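You operate a simulated robot arm through the tools that you are given. There is no shell and no other tool.

You are at the controls of a simulated robot arm. One attempt, no reset.

JOB
Get the lower shaft winding again.
Fine: shut the guard, latch the shaft, close the nip and set the clutch to LOWER, then press START once.

It is judged by the outcome, as a careful person would: the job done as asked, and still so three seconds after it is handed in. It fails if anything else is knocked over, pushed out of place, dropped, spilled or broken.

ROBOT AND FRAMES
A 7-joint arm with a two-finger parallel gripper, fixed in place. Base frame: the origin is on the floor under the middle of its stand, x ahead of it, y to its left, z up. Units: mm, degrees, N and s.
It reaches about 1479 mm from its shoulder. Its first joint turns from -166.0 to 166.0 degrees. Payload 4.4 kg.
The tool frame sits at the grasp point between the pads (the TCP): z along the fingers, y along the line on which they close. The tips reach 23 mm beyond it. The gripper opens to 94 mm. The fingers are 38 mm wide and 10 mm thick; the gripper's body (54 by 96 mm) begins 39 mm behind the TCP.
Orientation is told as [roll, pitch, yaw] about the base's x, y, z axes, in that order, counted from this pose: with the fingers straight down and closing along the base's y, the tool's x points along the base's -x, its y along +y and its z along -z.

CONTROLS
- The arm moves only by the tool jog_arm. Its argument "deltas" is a list that holds one entry, the list of rows, each a list of 7 numbers: the shift along the base's x, y, z in mm, then the turn, a rotation vector about the base's x, y, z in degrees, then the finger opening in mm, from 0 to 94. In form: [[[tx, ty, tz, rx, ry, rz, hand], ...]]. A call has 1 to 20 rows; each row shifts and turns the commanded pose from where the row before left it. A row lasts 0.2 s, in which the tool goes at most 50 mm and 8.6 degrees; a call with a longer step from one row to the next is refused whole, and so is a gripper value outside its range. A pose out of reach is approached as far as the arm can. The call stops where the force on the tool passes 70 N (or 10 N more than at its start, if that is more) or the arm is blocked; 0.2 s more then pass. The fingers move at their own pace (about 72 mm/s each) and stop on an object; they squeeze with about 25 N. The grip force told is the motor's: it shows also when the fingers shut on nothing. Time passes only in rows, and 0.2 s behind the last, so rows that do not move let the fingers close. It gives the time, the measured TCP pose, the force on the tool (base axes), the opening and the grip force at its end, in the units of the frame above (readings bear some noise), with the torque about the TCP (base axes, N m) and any sound that the robot's microphone picked up, and new pictures: "pictures" is both (left out), scene, wrist or none.
- Cameras (640 x 400 px; columns grow to the right, rows downward): "scene" is fixed at [50.7, -501.3, 1398.9]; the picture's right is [0.82, -0.58, 0.00], its down [-0.14, -0.20, -0.97] and it looks along [0.56, 0.79, -0.25] (base axes); focal length 308 px, centre (320, 200). "wrist" rides on the gripper at [86, 16, -75] in the tool frame; the picture's right is [-0.18, 0.98, 0.00], its down [-0.58, -0.11, -0.81] and it looks along [-0.79, -0.15, 0.59] (tool axes); focal length 243 px, centre (320, 200). There is no depth. A picture from a camera that has moved, and an enlarged one, comes with that camera's place and axes in the base frame and with its lens.
- close_up(camera, box): a new picture of the part [left, top, right, bottom] of that camera's present view, enlarged. The clock stands still meanwhile.
- hand_in(): hands the job in; it is judged then, once.

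Places have to be worked out from the pictures, the camera data and where the tool is seen. Open the gripper and draw the arm clear of the work before you hand the job in, unless the task says otherwise.

The tools are called after "Request:" as a command line: name --argument value ..., lists and objects as JSON in quotes. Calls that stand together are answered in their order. jog_arm: Moves the arm, as the interface text tells. Its arguments: {"type":"object","properties":{"deltas":{"type":"array"},"pictures":{"type":"string","enum":["both","scene","wrist","none"]}},"required":["deltas"]} The other tools are called the same way: close_up (camera, box) takes an enlarged picture of a part of a camera's view; hand_in () hands the job in.

At the start:

```text
time: 0.0
ee_pos: [497.1, 734.7, 1430.9]
tool_rot: [0.0, -0.1, 0.0]
wrist_force: [0.0, -0.1, 0.0]
wrist_torque: [0.03, -0.01, 0.02]
opening: 93.8
finger_force: 0.0
```

scene: 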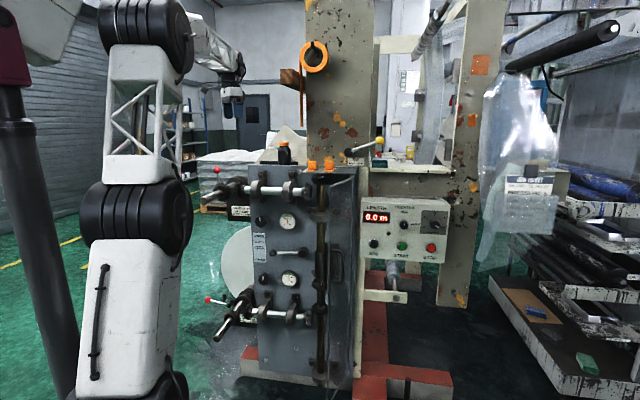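
wrist: 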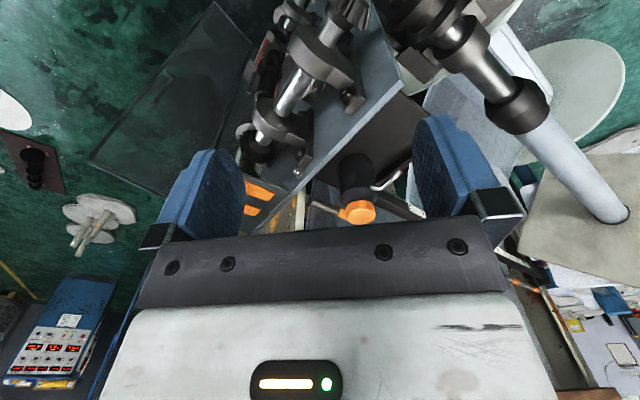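

I'll start by looking at enlarged views of the machine to identify the guard, latch, nip lever, clutch and START button.

Request:
close_up --camera "scene" --box '[200, 130, 360, 230]'

Request:
close_up --camera "scene" --box '[200, 230, 360, 330]'

Request:
close_up --camera "scene" --box '[340, 180, 468, 260]'

Request:
close_up --camera "scene" --box '[200, 300, 360, 400]'

Request:
close_up --camera "scene" --box '[280, 30, 440, 130]'

Request:
close_up --camera "wrist" --box '[200, 0, 520, 200]'

```text
4.00 times, centred on (280, 180) of scene
camera zoom: at [50.7, -501.3, 1398.9], right [0.82, -0.58, 0.0], down [-0.14, -0.2, -0.97], along [0.56, 0.79, -0.25], focal length 1232 px, centre (480, 280)
```

zoom: 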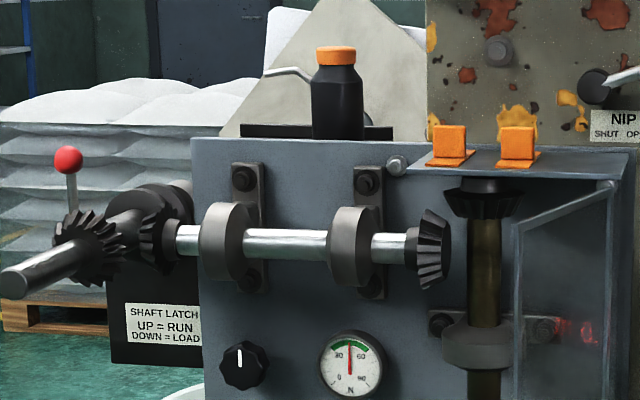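

```text
4.00 times, centred on (280, 280) of scene
camera zoom: at [50.7, -501.3, 1398.9], right [0.82, -0.58, 0.0], down [-0.14, -0.2, -0.97], along [0.56, 0.79, -0.25], focal length 1232 px, centre (480, -120)
```

zoom: 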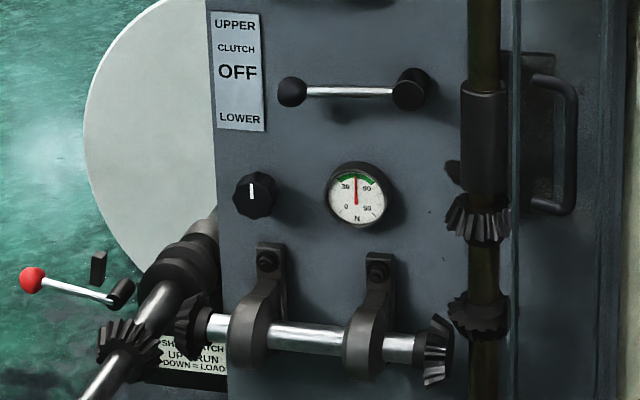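

```text
5.00 times, centred on (404, 220) of scene
camera zoom: at [50.7, -501.3, 1398.9], right [0.82, -0.58, 0.0], down [-0.14, -0.2, -0.97], along [0.56, 0.79, -0.25], focal length 1540 px, centre (-100, 100)
```

zoom: 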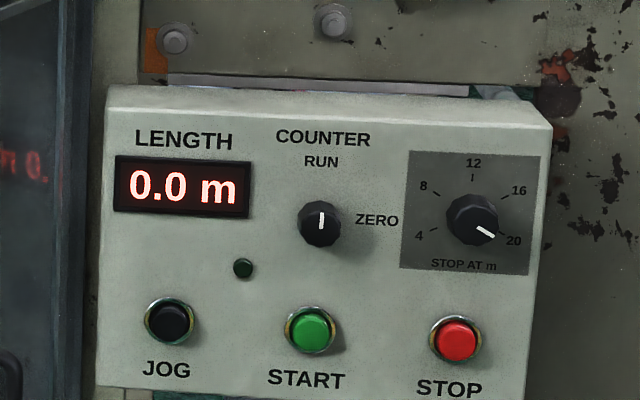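

```text
4.00 times, centred on (280, 350) of scene
camera zoom: at [50.7, -501.3, 1398.9], right [0.82, -0.58, 0.0], down [-0.14, -0.2, -0.97], along [0.56, 0.79, -0.25], focal length 1232 px, centre (480, -400)
```

zoom: 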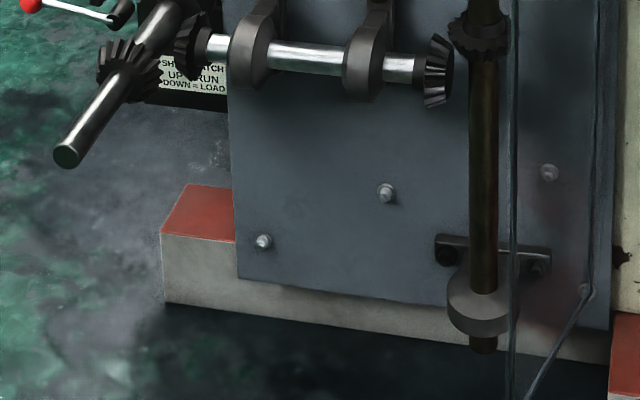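

```text
4.00 times, centred on (360, 80) of scene
camera zoom: at [50.7, -501.3, 1398.9], right [0.82, -0.58, 0.0], down [-0.14, -0.2, -0.97], along [0.56, 0.79, -0.25], focal length 1232 px, centre (160, 680)
```

zoom: 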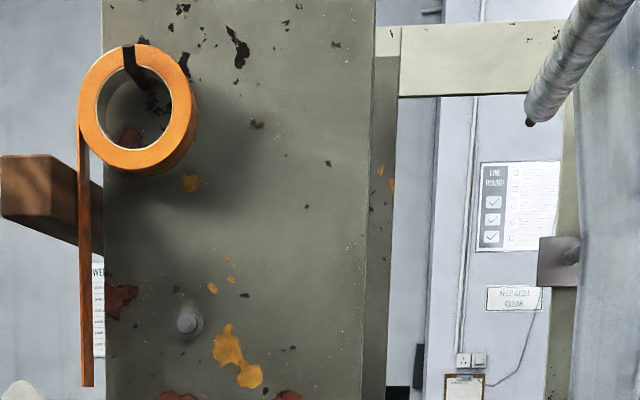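

```text
2.00 times, centred on (360, 100) of wrist
camera zoom: at [411.7, 750.4, 1504.9], right [0.18, 0.98, 0.0], down [0.58, -0.11, 0.81], along [0.79, -0.15, -0.59], focal length 485 px, centre (240, 400)
```

zoom: 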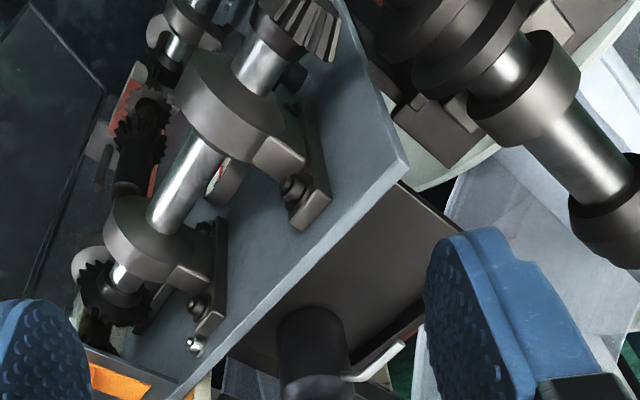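

The machine's front panel seems to face the robot at about 45°. I'll zoom in on the nip lever, the lower shaft latch, the clutch and the guard before moving.

Request:
close_up --camera "scene" --box '[336, 125, 416, 175]'

Request:
close_up --camera "scene" --box '[195, 275, 275, 325]'

Request:
close_up --camera "scene" --box '[295, 155, 375, 205]'

Request:
close_up --camera "scene" --box '[195, 155, 275, 205]'

Request:
close_up --camera "scene" --box '[300, 240, 380, 290]'

Request:
close_up --camera "scene" --box '[300, 300, 460, 400]'

```text
8.00 times, centred on (376, 150) of scene
camera zoom: at [50.7, -501.3, 1398.9], right [0.82, -0.58, 0.0], down [-0.14, -0.2, -0.97], along [0.56, 0.79, -0.25], focal length 2465 px, centre (-128, 600)
```

zoom: 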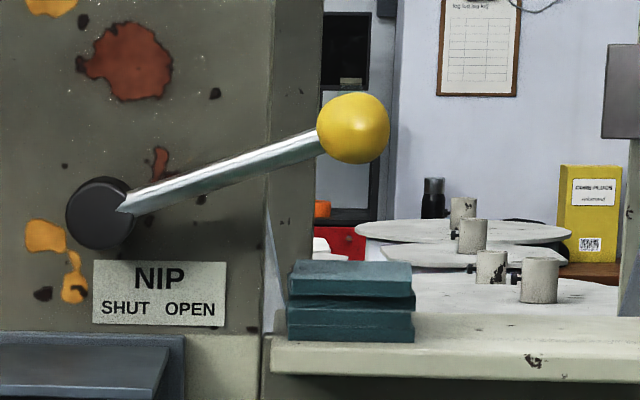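

```text
8.00 times, centred on (235, 300) of scene
camera zoom: at [50.7, -501.3, 1398.9], right [0.82, -0.58, 0.0], down [-0.14, -0.2, -0.97], along [0.56, 0.79, -0.25], focal length 2465 px, centre (1000, -600)
```

zoom: 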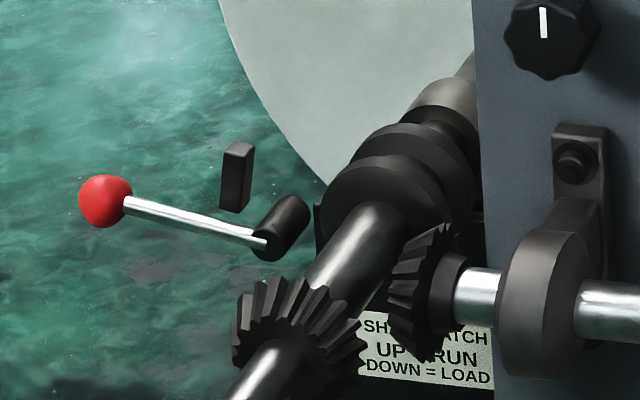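

```text
8.00 times, centred on (335, 180) of scene
camera zoom: at [50.7, -501.3, 1398.9], right [0.82, -0.58, 0.0], down [-0.14, -0.2, -0.97], along [0.56, 0.79, -0.25], focal length 2465 px, centre (200, 360)
```

zoom: 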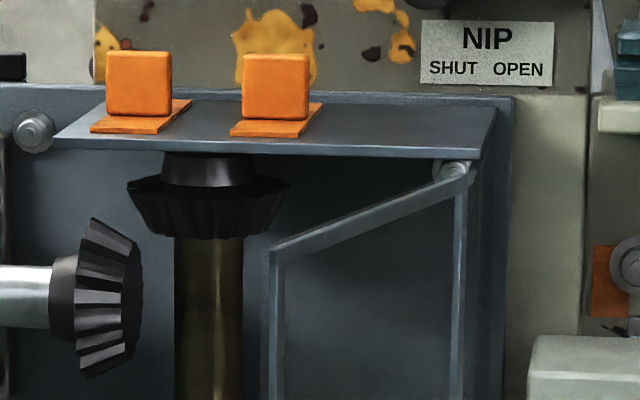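

```text
8.00 times, centred on (235, 180) of scene
camera zoom: at [50.7, -501.3, 1398.9], right [0.82, -0.58, 0.0], down [-0.14, -0.2, -0.97], along [0.56, 0.79, -0.25], focal length 2465 px, centre (1000, 360)
```

zoom: 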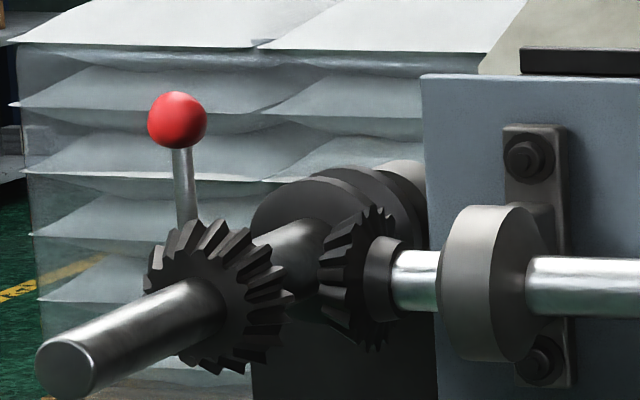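

```text
8.00 times, centred on (340, 265) of scene
camera zoom: at [50.7, -501.3, 1398.9], right [0.82, -0.58, 0.0], down [-0.14, -0.2, -0.97], along [0.56, 0.79, -0.25], focal length 2465 px, centre (160, -320)
```

zoom: 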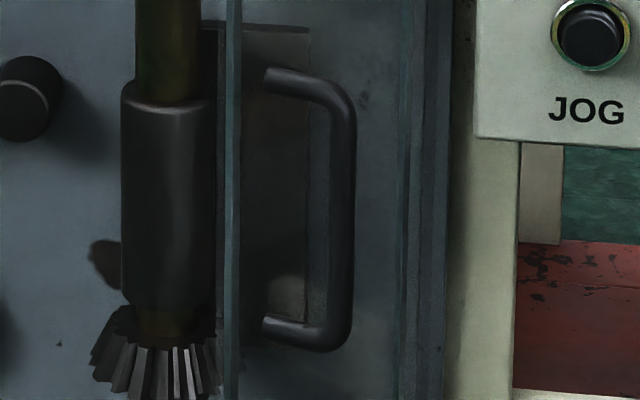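

```text
4.00 times, centred on (380, 350) of scene
camera zoom: at [50.7, -501.3, 1398.9], right [0.82, -0.58, 0.0], down [-0.14, -0.2, -0.97], along [0.56, 0.79, -0.25], focal length 1232 px, centre (80, -400)
```

zoom: 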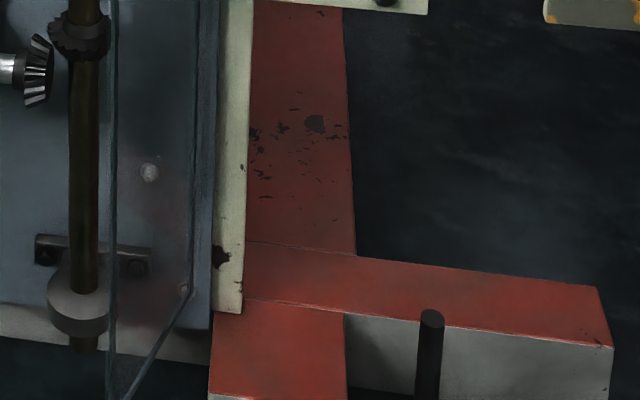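

My estimate so far: the panel plane is about 996 mm from the base along the 45° diagonal, and the guard is hinged at its right edge, standing open about 70°. The lower latch lever is down, the nip lever points to OPEN and the clutch is at OFF. I'll draw the gripper back from the machine and yaw it 45° for a wrist view of the whole front.

Request:
jog_arm --deltas '[[[-12, -38.4, 0, 0, 0, 5, 0], [-12, -38.4, 0, 0, 0, 5, 0], [-12, -38.4, 0, 0, 0, 5, 0], [-12, -38.4, 0, 0, 0, 5, 0], [-12, -38.4, 0, 0, 0, 5, 0], [-12, -38.4, 0, 0, 0, 5, 0], [-12, -38.4, 0, 0, 0, 5, 0], [-12, -38.4, 0, 0, 0, 5, 0], [-12, -38.4, 0, 0, 0, 5, 0]]]'

```text
time: 2.0
ee_pos: [390.0, 388.4, 1430.7]
tool_rot: [0.0, 0.0, 45.2]
wrist_force: [0.4, -0.3, -0.8]
wrist_torque: [-0.01, 0.01, 0.04]
opening: 0.1
finger_force: 25.6
camera wrist: at [318.2, 338.0, 1504.6], right [-0.57, 0.82, 0.0], down [0.49, 0.34, 0.81], along [0.66, 0.46, -0.59], focal length 243 px, centre (320, 200)
```

scene: 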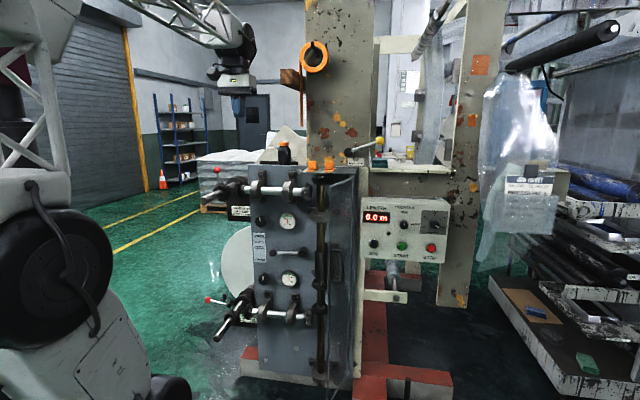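
wrist: 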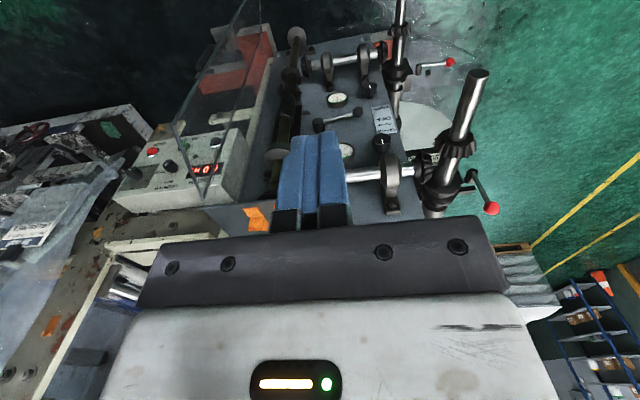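

The retreat worked and the wrist camera now sees the whole front, upside down. I'll enlarge parts of this view to triangulate the latch, guard, nip lever and START.

Request:
close_up --camera "wrist" --box '[120, 0, 320, 125]'

Request:
close_up --camera "wrist" --box '[100, 100, 300, 225]'

Request:
close_up --camera "wrist" --box '[360, 20, 520, 120]'

Request:
close_up --camera "wrist" --box '[280, 40, 480, 165]'

Request:
close_up --camera "wrist" --box '[360, 120, 520, 220]'

```text
3.20 times, centred on (220, 62) of wrist
camera zoom: at [318.2, 338.0, 1504.6], right [-0.57, 0.82, 0.0], down [0.49, 0.34, 0.81], along [0.66, 0.46, -0.59], focal length 776 px, centre (640, 640)
```

zoom: 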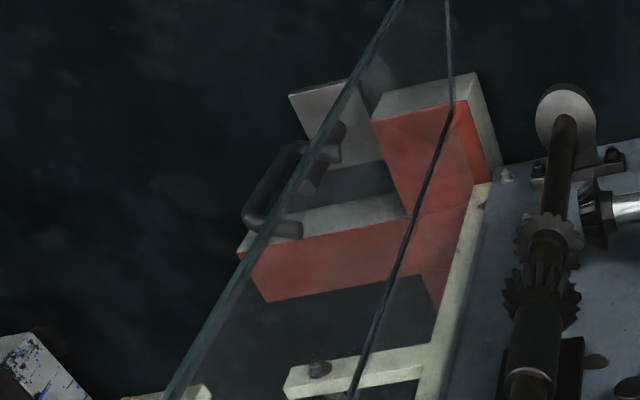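

```text
3.20 times, centred on (200, 162) of wrist
camera zoom: at [318.2, 338.0, 1504.6], right [-0.57, 0.82, 0.0], down [0.49, 0.34, 0.81], along [0.66, 0.46, -0.59], focal length 776 px, centre (704, 320)
```

zoom: 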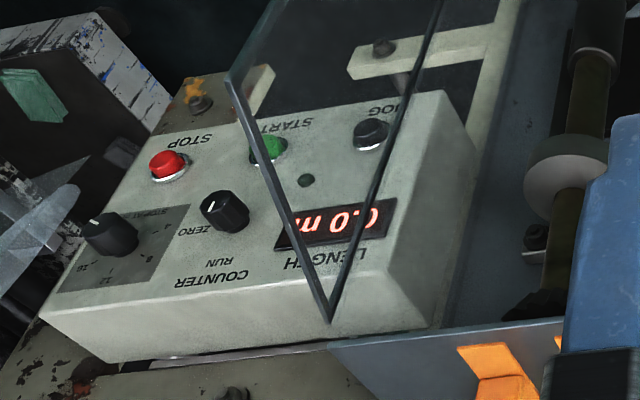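

```text
4.00 times, centred on (440, 70) of wrist
camera zoom: at [318.2, 338.0, 1504.6], right [-0.57, 0.82, 0.0], down [0.49, 0.34, 0.81], along [0.66, 0.46, -0.59], focal length 970 px, centre (-160, 720)
```

zoom: 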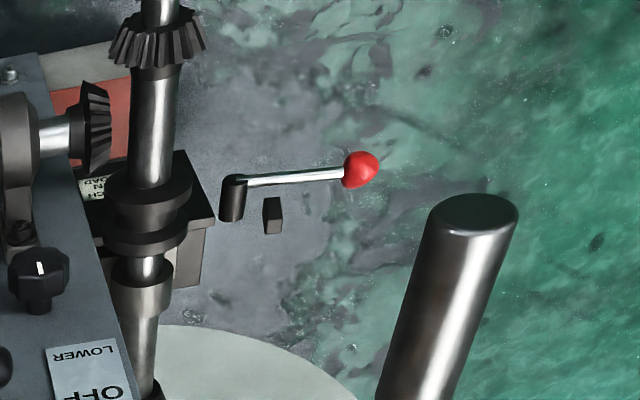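

```text
3.20 times, centred on (380, 102) of wrist
camera zoom: at [318.2, 338.0, 1504.6], right [-0.57, 0.82, 0.0], down [0.49, 0.34, 0.81], along [0.66, 0.46, -0.59], focal length 776 px, centre (128, 512)
```

zoom: 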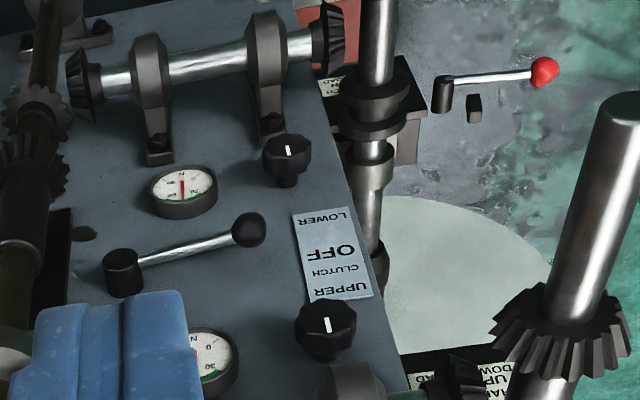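

```text
4.00 times, centred on (440, 170) of wrist
camera zoom: at [318.2, 338.0, 1504.6], right [-0.57, 0.82, 0.0], down [0.49, 0.34, 0.81], along [0.66, 0.46, -0.59], focal length 970 px, centre (-160, 320)
```

zoom: 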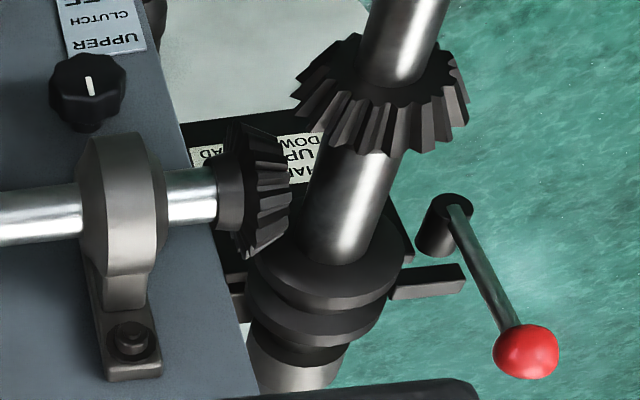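

I've triangulated the main points in panel coordinates, with r to the panel's right, d the depth from the base along the diagonal, and z up:
- Guard hinge: about (314, 836).
- Guard free edge: about (252, 656).
- Lower latch ball: about (-450, 1022, 463).
- Clutch ball: about (-51, 952, 799).
- START: about (527, 918, 888).

Next I tilt the fingers forward to view the nip lever and test the forward-pointing posture.

Request:
jog_arm --deltas '[[[0, 0, 0, 5.1, -5.1, 0, 0], [0, 0, 0, 5.1, -5.1, 0, 0], [0, 0, 0, 5.1, -5.1, 0, 0], [0, 0, 0, 5.1, -5.1, 0, 0], [0, 0, 0, 5.1, -5.1, 0, 0]]]'

```text
time: 3.2
ee_pos: [390.4, 389.2, 1431.3]
tool_rot: [-0.1, -36.1, 45.0]
wrist_force: [0.9, -1.3, -0.6]
wrist_torque: [0.05, -0.03, 0.02]
opening: 0.0
finger_force: 24.9
camera wrist: at [298.5, 319.4, 1439.2], right [-0.59, 0.8, 0.11], down [0.07, -0.08, 0.99], along [0.8, 0.59, -0.01], focal length 243 px, centre (320, 200)
```

scene: 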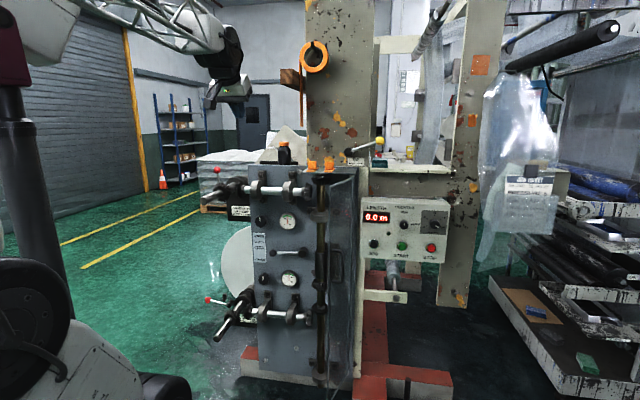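
wrist: 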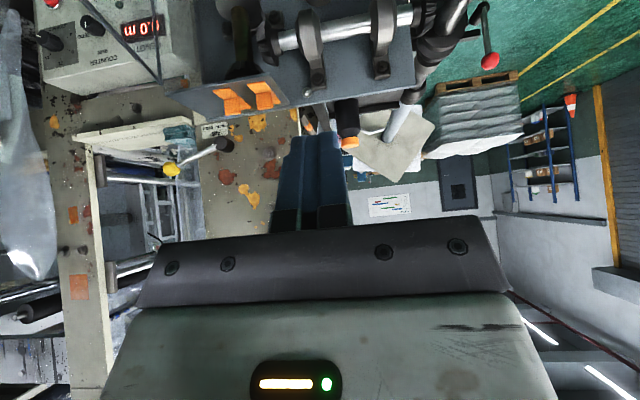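

The tilt went as expected and the nip lever is in the wrist view, so I'll enlarge it.

Request:
close_up --camera "wrist" --box '[140, 100, 300, 200]'

Request:
close_up --camera "wrist" --box '[140, 40, 300, 140]'

```text
4.00 times, centred on (220, 150) of wrist
camera zoom: at [298.5, 319.4, 1439.2], right [-0.59, 0.8, 0.11], down [0.07, -0.08, 0.99], along [0.8, 0.59, -0.01], focal length 970 px, centre (720, 400)
```

zoom: 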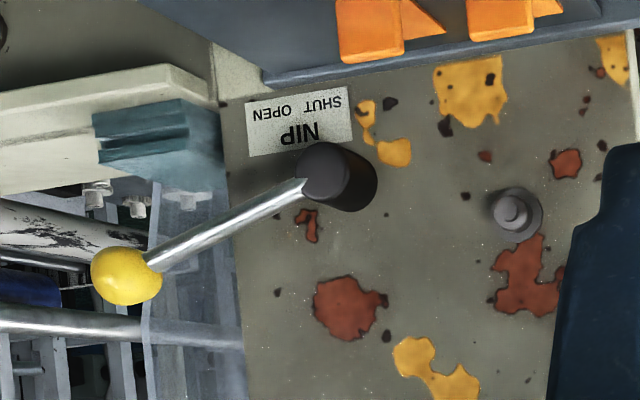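

```text
4.00 times, centred on (220, 90) of wrist
camera zoom: at [298.5, 319.4, 1439.2], right [-0.59, 0.8, 0.11], down [0.07, -0.08, 0.99], along [0.8, 0.59, -0.01], focal length 970 px, centre (720, 640)
```

zoom: 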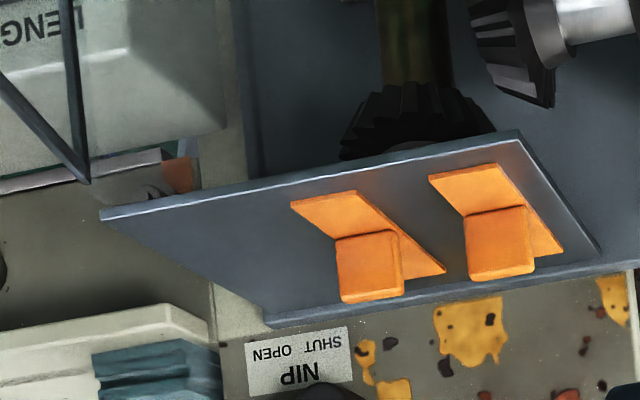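

The nip ball is at about r=416, d=959, z=1319, with its pivot at r=288, z=1273. I'll do the guard first, as asked. I level the fingers to point at the panel and move to the right of the open guard, stopping short of it.

Request:
jog_arm --deltas '[[[22.4, -21.2, -31.9, 3.47, -3.47, 0, 0], [22.4, -21.2, -31.9, 3.47, -3.47, 0, 0], [22.4, -21.2, -31.9, 3.47, -3.47, 0, 0], [22.4, -21.2, -31.9, 3.47, -3.47, 0, 0], [22.4, -21.2, -31.9, 3.47, -3.47, 0, 0], [22.4, -21.2, -31.9, 3.47, -3.47, 0, 0], [22.4, -21.2, -31.9, 3.47, -3.47, 0, 0], [22.4, -21.2, -31.9, 3.47, -3.47, 0, 0], [22.4, -21.2, -31.9, 3.47, -3.47, 0, 0], [22.4, -21.2, -31.9, 3.47, -3.47, 0, 0], [22.4, -21.2, -31.9, 3.47, -3.47, 0, 0]]]'

```text
time: 5.6
ee_pos: [635.8, 155.2, 1080.4]
tool_rot: [-154.7, -89.9, -160.3]
wrist_force: [-0.7, -0.2, 0.9]
wrist_torque: [-0.01, -0.03, 0.01]
opening: 0.2
finger_force: 25.0
camera wrist: at [573.2, 113.9, 993.2], right [-0.7, 0.7, 0.18], down [-0.5, -0.65, 0.58], along [0.52, 0.31, 0.79], focal length 243 px, centre (320, 200)
```

scene: 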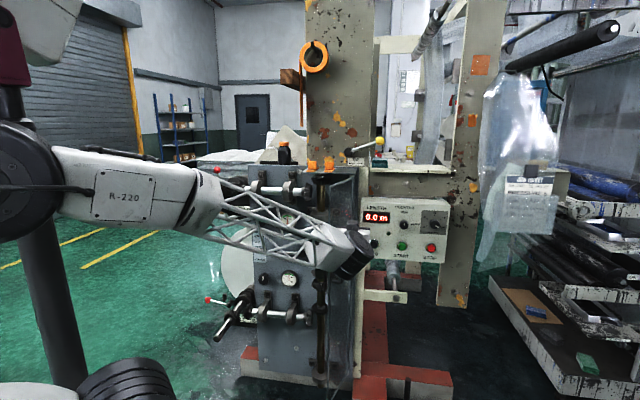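
wrist: 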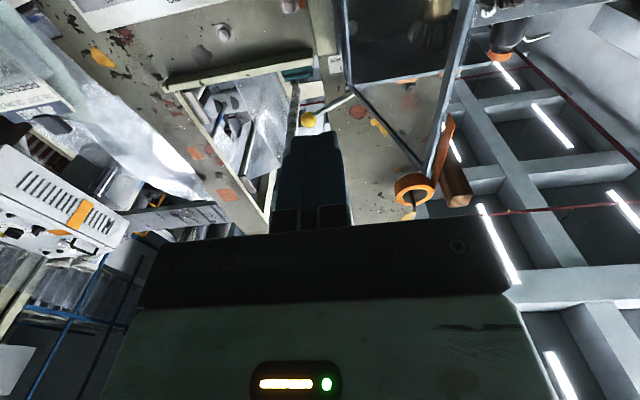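

The wrist view confirms the guard's free edge where I computed it, just left of the gripper. I advance beside the outer face above the handle, then start swinging the guard gently toward shut.

Request:
jog_arm --deltas '[[[24, 28.8, 0, 0, 0, 0, 0], [24, 28.8, 0, 0, 0, 0, 0], [24, 28.8, 0, 0, 0, 0, 0], [-19.5, 19.5, 0, 0, 0, 0, 0], [-19.5, 19.5, 0, 0, 0, 0, 0], [-10.1, 26.9, 0, 0, 0, 0, 0], [-4.5, 25.7, 0, 0, 0, 0, 0]]]'

```text
time: 7.2
ee_pos: [653.7, 335.0, 1079.0]
tool_rot: [135.3, -89.9, -90.2]
wrist_force: [-0.3, 0.1, 0.5]
wrist_torque: [0.0, 0.01, 0.0]
opening: 0.0
finger_force: 25.5
camera wrist: at [590.4, 292.4, 993.0], right [-0.7, 0.69, 0.18], down [-0.49, -0.65, 0.58], along [0.52, 0.31, 0.79], focal length 243 px, centre (320, 200)
```

scene: 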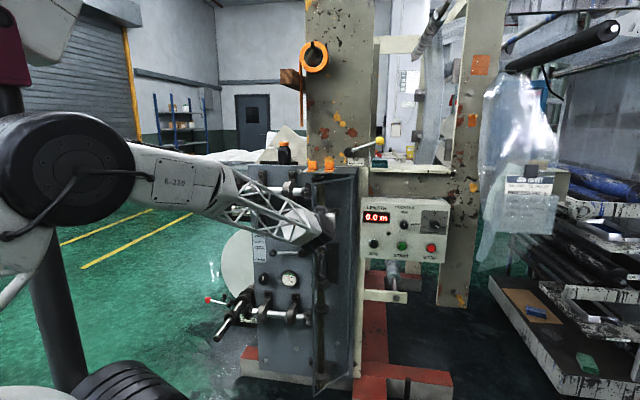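
wrist: 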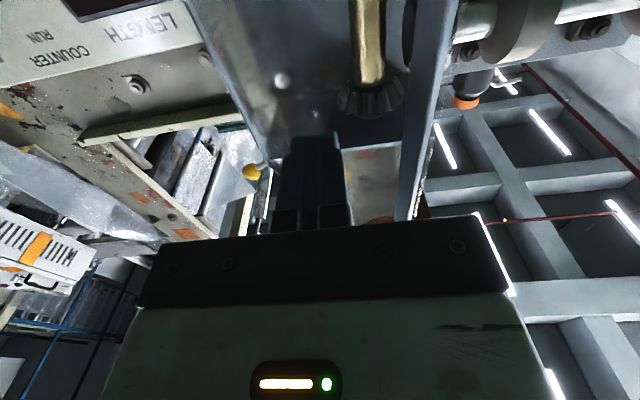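

The force is still near zero, so I'll zoom in to see whether the guard is moving with the fingers.

Request:
close_up --camera "scene" --box '[270, 150, 370, 212]'

Request:
close_up --camera "scene" --box '[260, 300, 420, 400]'

Request:
close_up --camera "wrist" --box '[240, 80, 480, 230]'

```text
6.40 times, centred on (320, 181) of scene
camera zoom: at [50.7, -501.3, 1398.9], right [0.82, -0.58, 0.0], down [-0.14, -0.2, -0.97], along [0.56, 0.79, -0.25], focal length 1972 px, centre (320, 322)
```

zoom: 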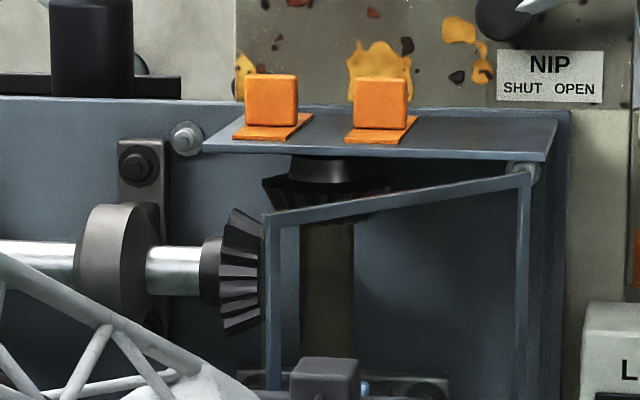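

```text
4.00 times, centred on (340, 350) of scene
camera zoom: at [50.7, -501.3, 1398.9], right [0.82, -0.58, 0.0], down [-0.14, -0.2, -0.97], along [0.56, 0.79, -0.25], focal length 1232 px, centre (240, -400)
```

zoom: 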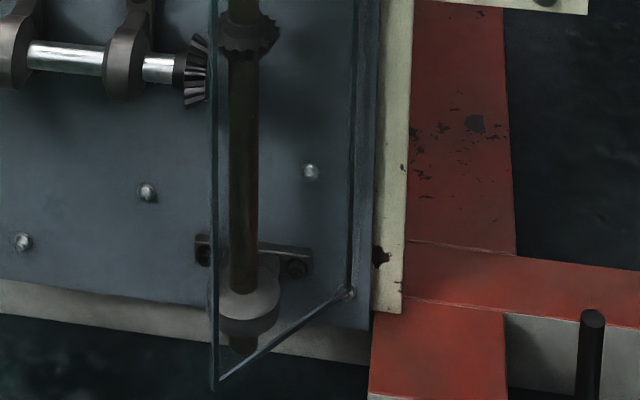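

```text
2.67 times, centred on (360, 155) of wrist
camera zoom: at [590.4, 292.4, 993.0], right [-0.7, 0.69, 0.18], down [-0.49, -0.65, 0.58], along [0.52, 0.31, 0.79], focal length 647 px, centre (213, 320)
```

zoom: 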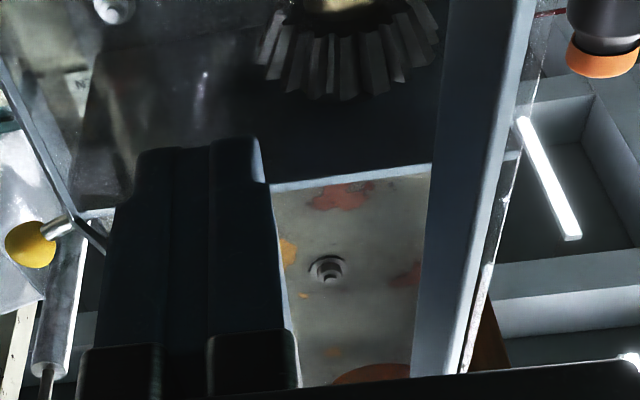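

The guard is following the fingers with almost no resistance, and about 45° remains. I'll continue along the arc.

Request:
jog_arm --deltas '[[[0, 26.2, 0, 0, 0, 0, 0], [4.5, 25.7, 0, 0, 0, 0, 0], [8.9, 24.6, 0, 0, 0, 0, 0], [13.2, 22.6, 0, 0, 0, 0, 0], [8.4, 10, 0, 0, 0, 0, 0]]]'

```text
time: 8.4
ee_pos: [689.8, 443.7, 1079.8]
tool_rot: [-150.0, -89.9, -165.2]
wrist_force: [-0.1, -0.4, 0.2]
wrist_torque: [0.04, 0.01, 0.01]
opening: 0.0
finger_force: 25.1
camera wrist: at [626.2, 401.0, 992.4], right [-0.69, 0.7, 0.18], down [-0.49, -0.65, 0.58], along [0.52, 0.31, 0.79], focal length 243 px, centre (320, 200)
```

scene: 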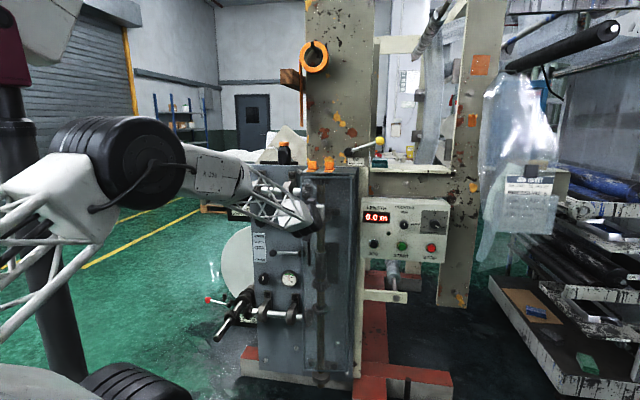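
wrist: 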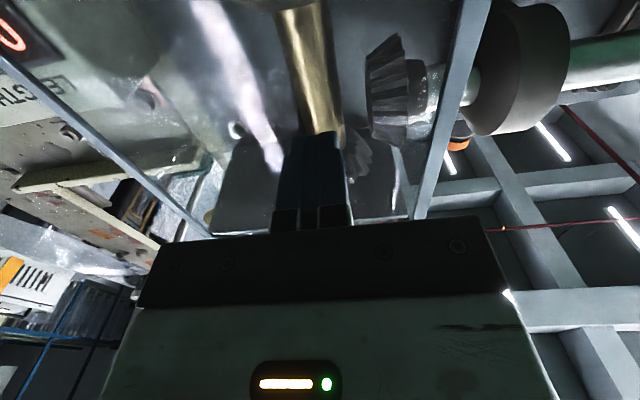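

Request:
close_up --camera "scene" --box '[270, 150, 370, 212]'

Request:
close_up --camera "scene" --box '[260, 300, 420, 400]'

```text
6.40 times, centred on (320, 181) of scene
camera zoom: at [50.7, -501.3, 1398.9], right [0.82, -0.58, 0.0], down [-0.14, -0.2, -0.97], along [0.56, 0.79, -0.25], focal length 1972 px, centre (320, 322)
```

zoom: 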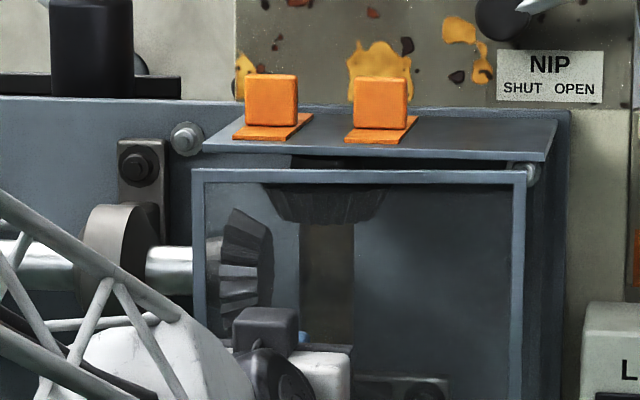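

```text
4.00 times, centred on (340, 350) of scene
camera zoom: at [50.7, -501.3, 1398.9], right [0.82, -0.58, 0.0], down [-0.14, -0.2, -0.97], along [0.56, 0.79, -0.25], focal length 1232 px, centre (240, -400)
```

zoom: 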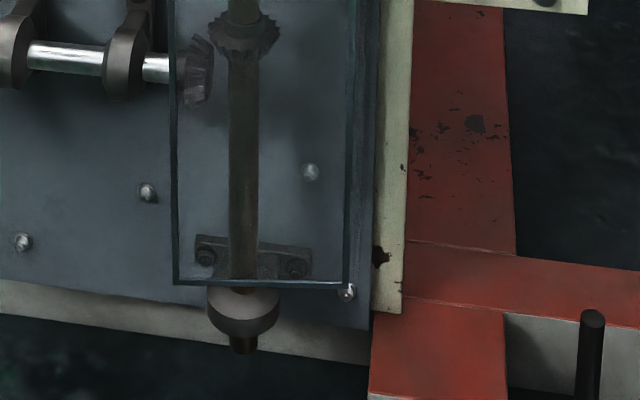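

The guard is nearly closed. I'll creep forward in small steps to find its stop.

Request:
jog_arm --deltas '[[[2.8, 2.8, 0, 0, 0, 0, 0], [2.8, 2.8, 0, 0, 0, 0, 0], [2.8, 2.8, 0, 0, 0, 0, 0]]]' --pictures "none"

```text
time: 9.2
ee_pos: [697.5, 450.8, 1079.6]
tool_rot: [162.1, -90.0, -117.1]
wrist_force: [0.3, 0.0, 0.5]
wrist_torque: [0.0, 0.0, -0.01]
opening: 0.3
finger_force: 24.8
```

Request:
jog_arm --deltas '[[[2.1, 2.1, 0, 0, 0, 0, 0], [2.1, 2.1, 0, 0, 0, 0, 0], [2.1, 2.1, 0, 0, 0, 0, 0], [2.1, 2.1, 0, 0, 0, 0, 0]]]'

```text
time: 10.2
ee_pos: [704.9, 457.2, 1079.9]
tool_rot: [-179.7, -89.9, -135.3]
wrist_force: [-48.4, -35.4, 6.9]
wrist_torque: [-0.52, 0.31, 0.18]
opening: 0.1
finger_force: 24.9
stopped in row 4: the force on the tool passed its limit at 94 N (the readings are from after the stop); the commanded pose is now the measured one
camera wrist: at [641.1, 416.5, 993.4], right [-0.7, 0.69, 0.18], down [-0.49, -0.65, 0.58], along [0.52, 0.31, 0.79], focal length 243 px, centre (320, 200)
```

scene: 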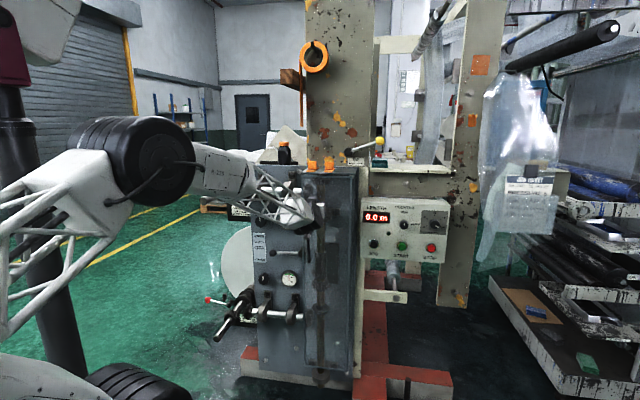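
wrist: 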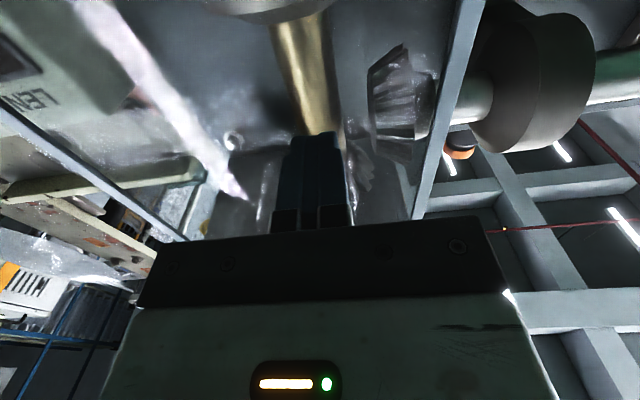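

The guard reached a firm stop with the tips at d≈845, so it should be shut. I back straight off and check that it stays shut.

Request:
jog_arm --deltas '[[[-10, -10, 0, 0, 0, 0, 0], [-30, -30, 0, 0, 0, 0, 0], [-30, -30, 0, 0, 0, 0, 0], [-30, -30, 0, 0, 0, 0, 0], [-30, -30, 0, 0, 0, 0, 0], [-27, -27, 0, 0, 0, 0, 0]]]'

Request:
close_up --camera "scene" --box '[270, 150, 370, 212]'

Request:
close_up --camera "scene" --box '[260, 300, 420, 400]'

```text
time: 11.6
ee_pos: [547.6, 301.4, 1081.0]
tool_rot: [-108.5, -90.1, 153.6]
wrist_force: [0.2, -0.1, -0.3]
wrist_torque: [0.02, -0.01, -0.02]
opening: 0.0
finger_force: 24.7
camera wrist: at [484.3, 259.5, 993.1], right [-0.7, 0.69, 0.18], down [-0.49, -0.65, 0.58], along [0.52, 0.31, 0.79], focal length 243 px, centre (320, 200)
```

scene: 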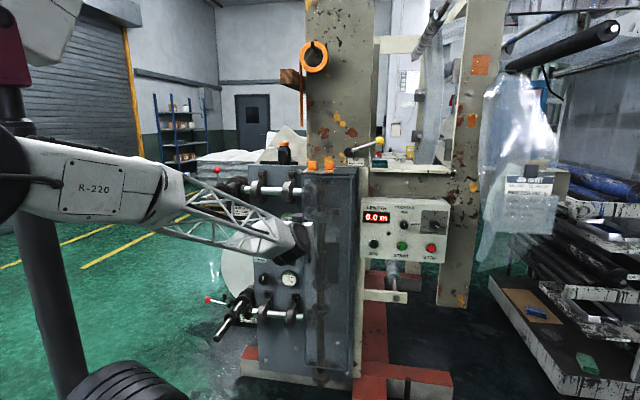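
wrist: 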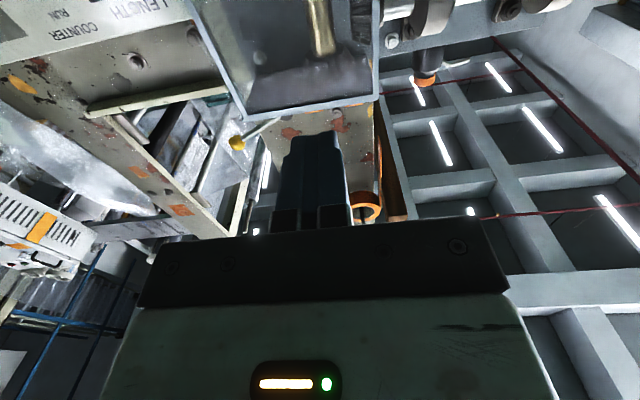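

```text
6.40 times, centred on (320, 181) of scene
camera zoom: at [50.7, -501.3, 1398.9], right [0.82, -0.58, 0.0], down [-0.14, -0.2, -0.97], along [0.56, 0.79, -0.25], focal length 1972 px, centre (320, 322)
```

zoom: 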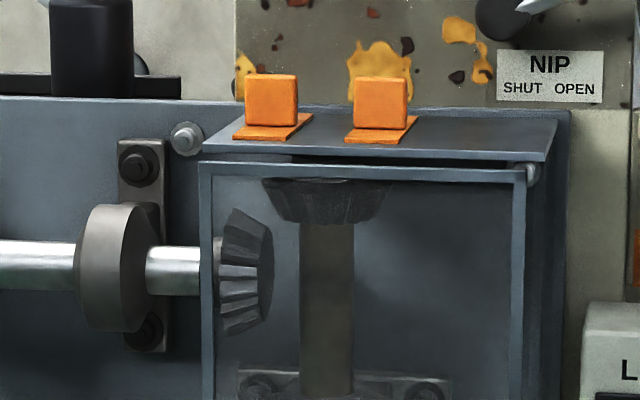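

```text
4.00 times, centred on (340, 350) of scene
camera zoom: at [50.7, -501.3, 1398.9], right [0.82, -0.58, 0.0], down [-0.14, -0.2, -0.97], along [0.56, 0.79, -0.25], focal length 1232 px, centre (240, -400)
```

zoom: 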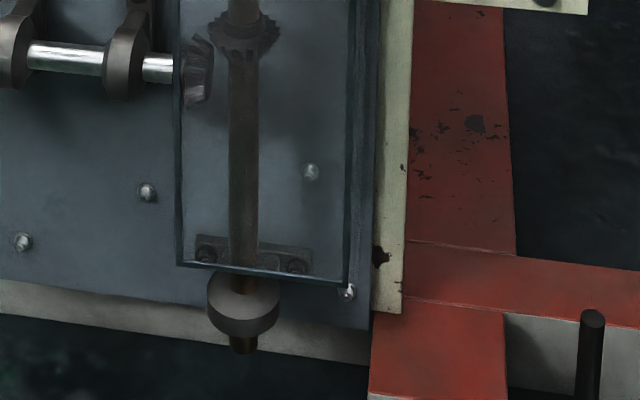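

The guard is shut, flush under the shelf edge, and it stays put. Next I travel to the lower latch on the left, keeping the tips short of the winding shafts, which end at d≈703.

Request:
jog_arm --deltas '[[[-22.2, 22.2, -33.2, 0, 0, 0, 0], [-22.2, 22.2, -33.2, 0, 0, 0, 0], [-22.2, 22.2, -33.2, 0, 0, 0, 0], [-22.2, 22.2, -33.2, 0, 0, 0, 0], [-22.2, 22.2, -33.2, 0, 0, 0, 0], [-22.2, 22.2, -33.2, 0, 0, 0, 0], [-22.2, 22.2, -33.2, 0, 0, 0, 0], [-22.2, 22.2, -33.2, 0, 0, 0, 0], [-22.2, 22.2, -33.2, 0, 0, 0, 0], [-22.2, 22.2, -33.2, 0, 0, 0, 0]]]'

```text
time: 13.8
ee_pos: [467.3, 329.2, 796.8]
tool_rot: [76.1, -89.5, -29.7]
wrist_force: [-0.2, -0.5, 0.0]
wrist_torque: [-0.02, -0.03, -0.02]
opening: 0.1
finger_force: 25.0
out of reach, approached as far as the arm can: row 4, 5, 6, 7, 8, 9, 10
camera wrist: at [405.4, 287.3, 710.1], right [-0.71, 0.68, 0.19], down [-0.47, -0.66, 0.58], along [0.52, 0.32, 0.79], focal length 243 px, centre (320, 200)
```

scene: 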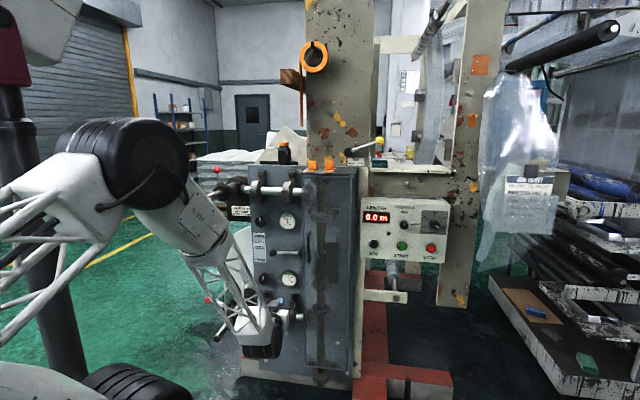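
wrist: 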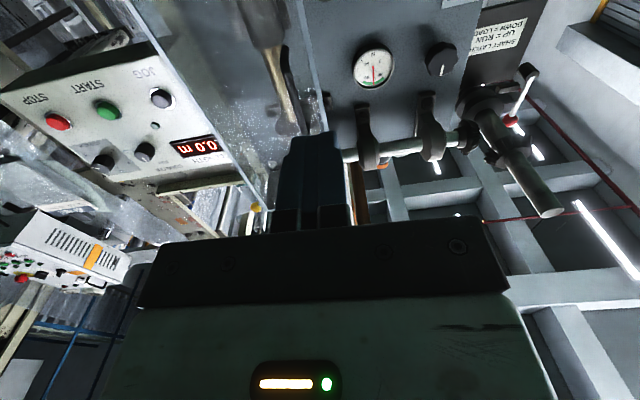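

The low, close-in, level-finger pose is beyond the wrist's range and the arm stopped short of it in free space. I'll check that it's steady before re-planning with the fingers pitched down.

Request:
jog_arm --deltas '[[[0, 0, 0, 0, 0, 0, 0]]]' --pictures "none"

```text
time: 14.2
ee_pos: [469.3, 330.9, 796.3]
tool_rot: [72.2, -89.5, -26.1]
wrist_force: [-0.6, -0.2, -0.7]
wrist_torque: [0.0, 0.02, 0.0]
opening: 0.1
finger_force: 25.1
```

The commanded pose is clean again. I tilt the fingers 45° down, which suits the wrist range at low heights, while moving left in front of the machine.

Request:
jog_arm --deltas '[[[0, 0, 5, -5.3, 5.3, 0, 0], [0, 0, 5, -5.3, 5.3, 0, 0], [-20, 20, 0, -5.3, 5.3, 0, 0], [-28, 28, 0, -5.3, 5.3, 0, 0], [-28, 28, 0, -5.3, 5.3, 0, 0], [-28, 28, 0, -5.3, 5.3, 0, 0]]]'

```text
time: 15.6
ee_pos: [401.6, 392.2, 808.9]
tool_rot: [1.0, -45.9, 45.0]
wrist_force: [0.4, -0.3, -0.1]
wrist_torque: [0.01, -0.01, -0.01]
opening: 0.1
finger_force: 25.0
out of reach, approached as far as the arm can: row 4, 5, 6
camera wrist: at [310.5, 320.9, 798.5], right [-0.61, 0.78, 0.14], down [-0.03, -0.21, 0.98], along [0.79, 0.59, 0.16], focal length 243 px, centre (320, 200)
```

scene: 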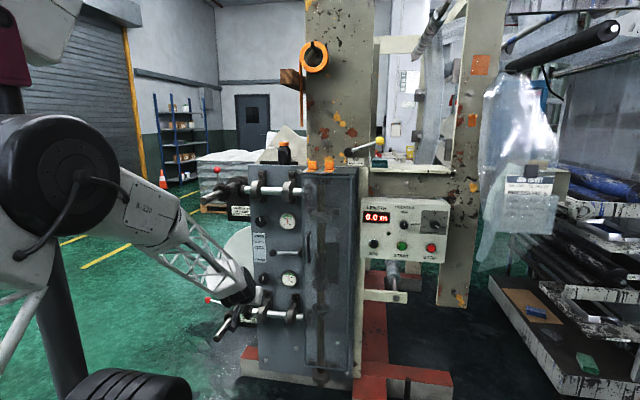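
wrist: 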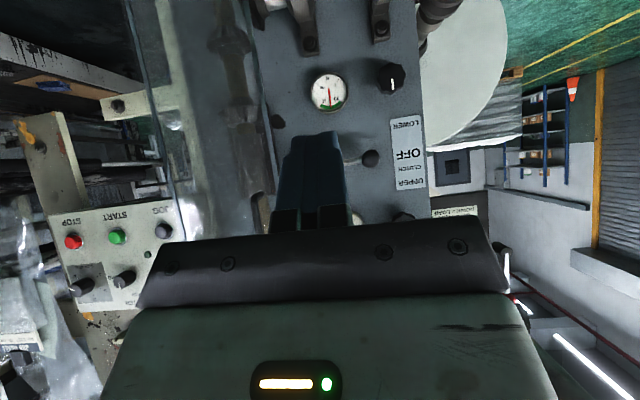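

Close to the base the arm can't go further left, so I'll re-route. I go up and left first at z≈1300, then out to the left of the shafts, and descend there with a longer reach.

Request:
jog_arm --deltas '[[[0, 0, 40, 0, 0, 0, 0], [0, 0, 45, 0, 0, 0, 0], [-15, 15, 41, 0, 0, 0, 0], [-18, 18, 41, 0, 0, 0, 0], [-18, 18, 41, 0, 0, 0, 0], [-18, 18, 41, 0, 0, 0, 0], [-18, 18, 41, 0, 0, 0, 0], [-18, 18, 41, 0, 0, 0, 0], [-18, 18, 41, 0, 0, 0, 0], [-18, 18, 41, 0, 0, 0, 0], [-18, 18, 41, 0, 0, 0, 0], [-18, 18, 41, 0, 0, 0, 0]]]'

```text
time: 18.4
ee_pos: [237.2, 574.1, 1276.0]
tool_rot: [-2.0, -42.8, 45.2]
wrist_force: [0.9, 0.9, -0.5]
wrist_torque: [-0.01, 0.0, -0.01]
opening: 0.0
finger_force: 24.9
stopped in row 12: the arm was blocked; the commanded pose is now the measured one
camera wrist: at [144.5, 505.9, 1271.3], right [-0.59, 0.8, 0.1], down [-0.03, -0.14, 0.99], along [0.81, 0.58, 0.11], focal length 243 px, centre (320, 200)
```

scene: 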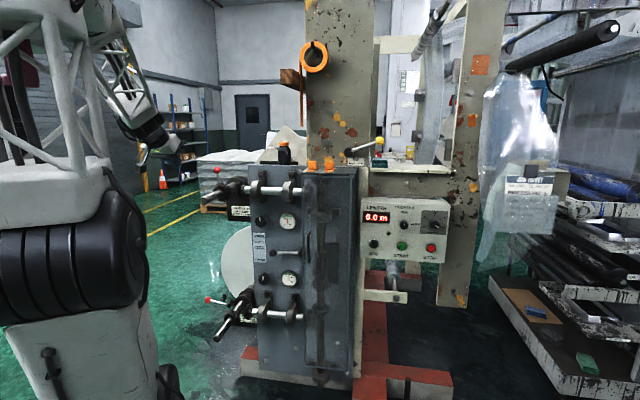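
wrist: 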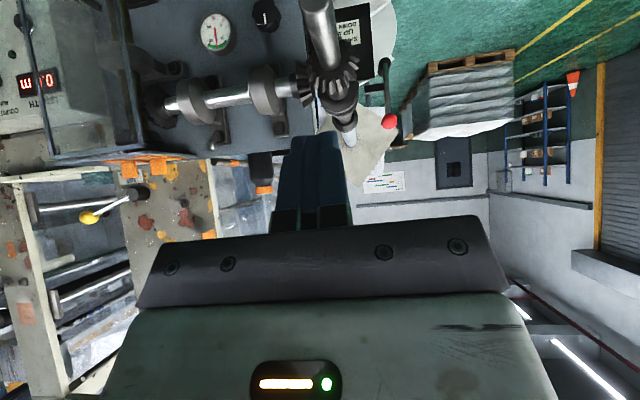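

The arm reports being blocked with no tool force, so I'll look at its posture near the dark pole on the left.

Request:
close_up --camera "scene" --box '[0, 0, 200, 125]'

Request:
close_up --camera "scene" --box '[0, 0, 320, 400]'

```text
3.20 times, centred on (100, 62) of scene
camera zoom: at [50.7, -501.3, 1398.9], right [0.82, -0.58, 0.0], down [-0.14, -0.2, -0.97], along [0.56, 0.79, -0.25], focal length 986 px, centre (1024, 640)
```

zoom: 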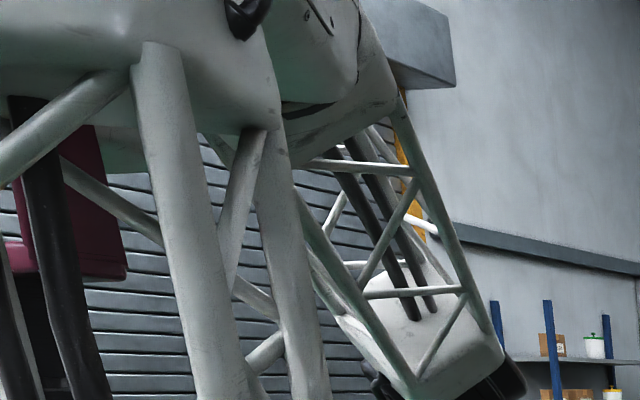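

```text
1.00 times, centred on (160, 200) of scene (not enlarged: the box is as wide or as high as the picture)
camera zoom: at [50.7, -501.3, 1398.9], right [0.82, -0.58, 0.0], down [-0.14, -0.2, -0.97], along [0.56, 0.79, -0.25], focal length 308 px, centre (480, 200)
```

zoom: 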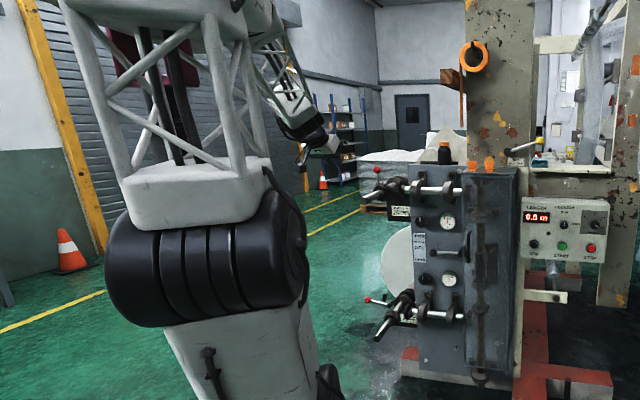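

That close-up shows some area beyond the frame edge. I'll use it to see further left and check what may be blocking the arm.

Request:
close_up --camera "scene" --box '[0, 0, 40, 400]'

Request:
close_up --camera "scene" --box '[0, 0, 640, 40]'

```text
1.00 times, centred on (20, 200) of scene (not enlarged: the box is as wide or as high as the picture)
camera zoom: at [50.7, -501.3, 1398.9], right [0.82, -0.58, 0.0], down [-0.14, -0.2, -0.97], along [0.56, 0.79, -0.25], focal length 308 px, centre (620, 200)
```

zoom: 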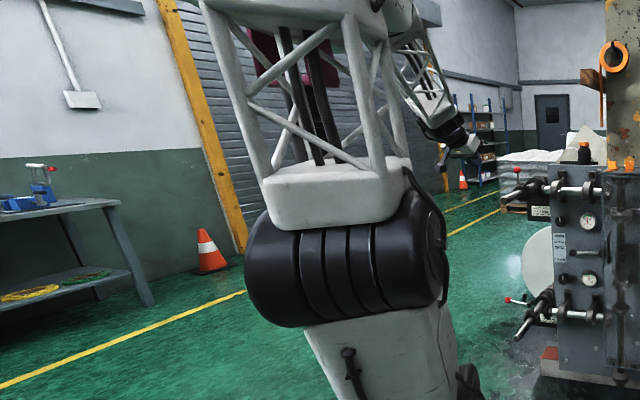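

```text
1.00 times, centred on (320, 20) of scene (not enlarged: the box is as wide or as high as the picture)
camera zoom: at [50.7, -501.3, 1398.9], right [0.82, -0.58, 0.0], down [-0.14, -0.2, -0.97], along [0.56, 0.79, -0.25], focal length 308 px, centre (320, 380)
```

zoom: 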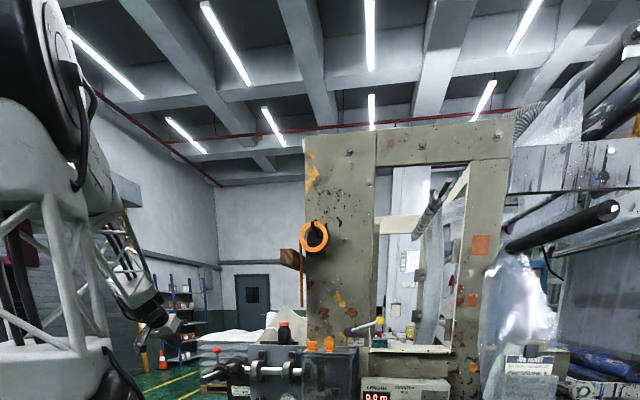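

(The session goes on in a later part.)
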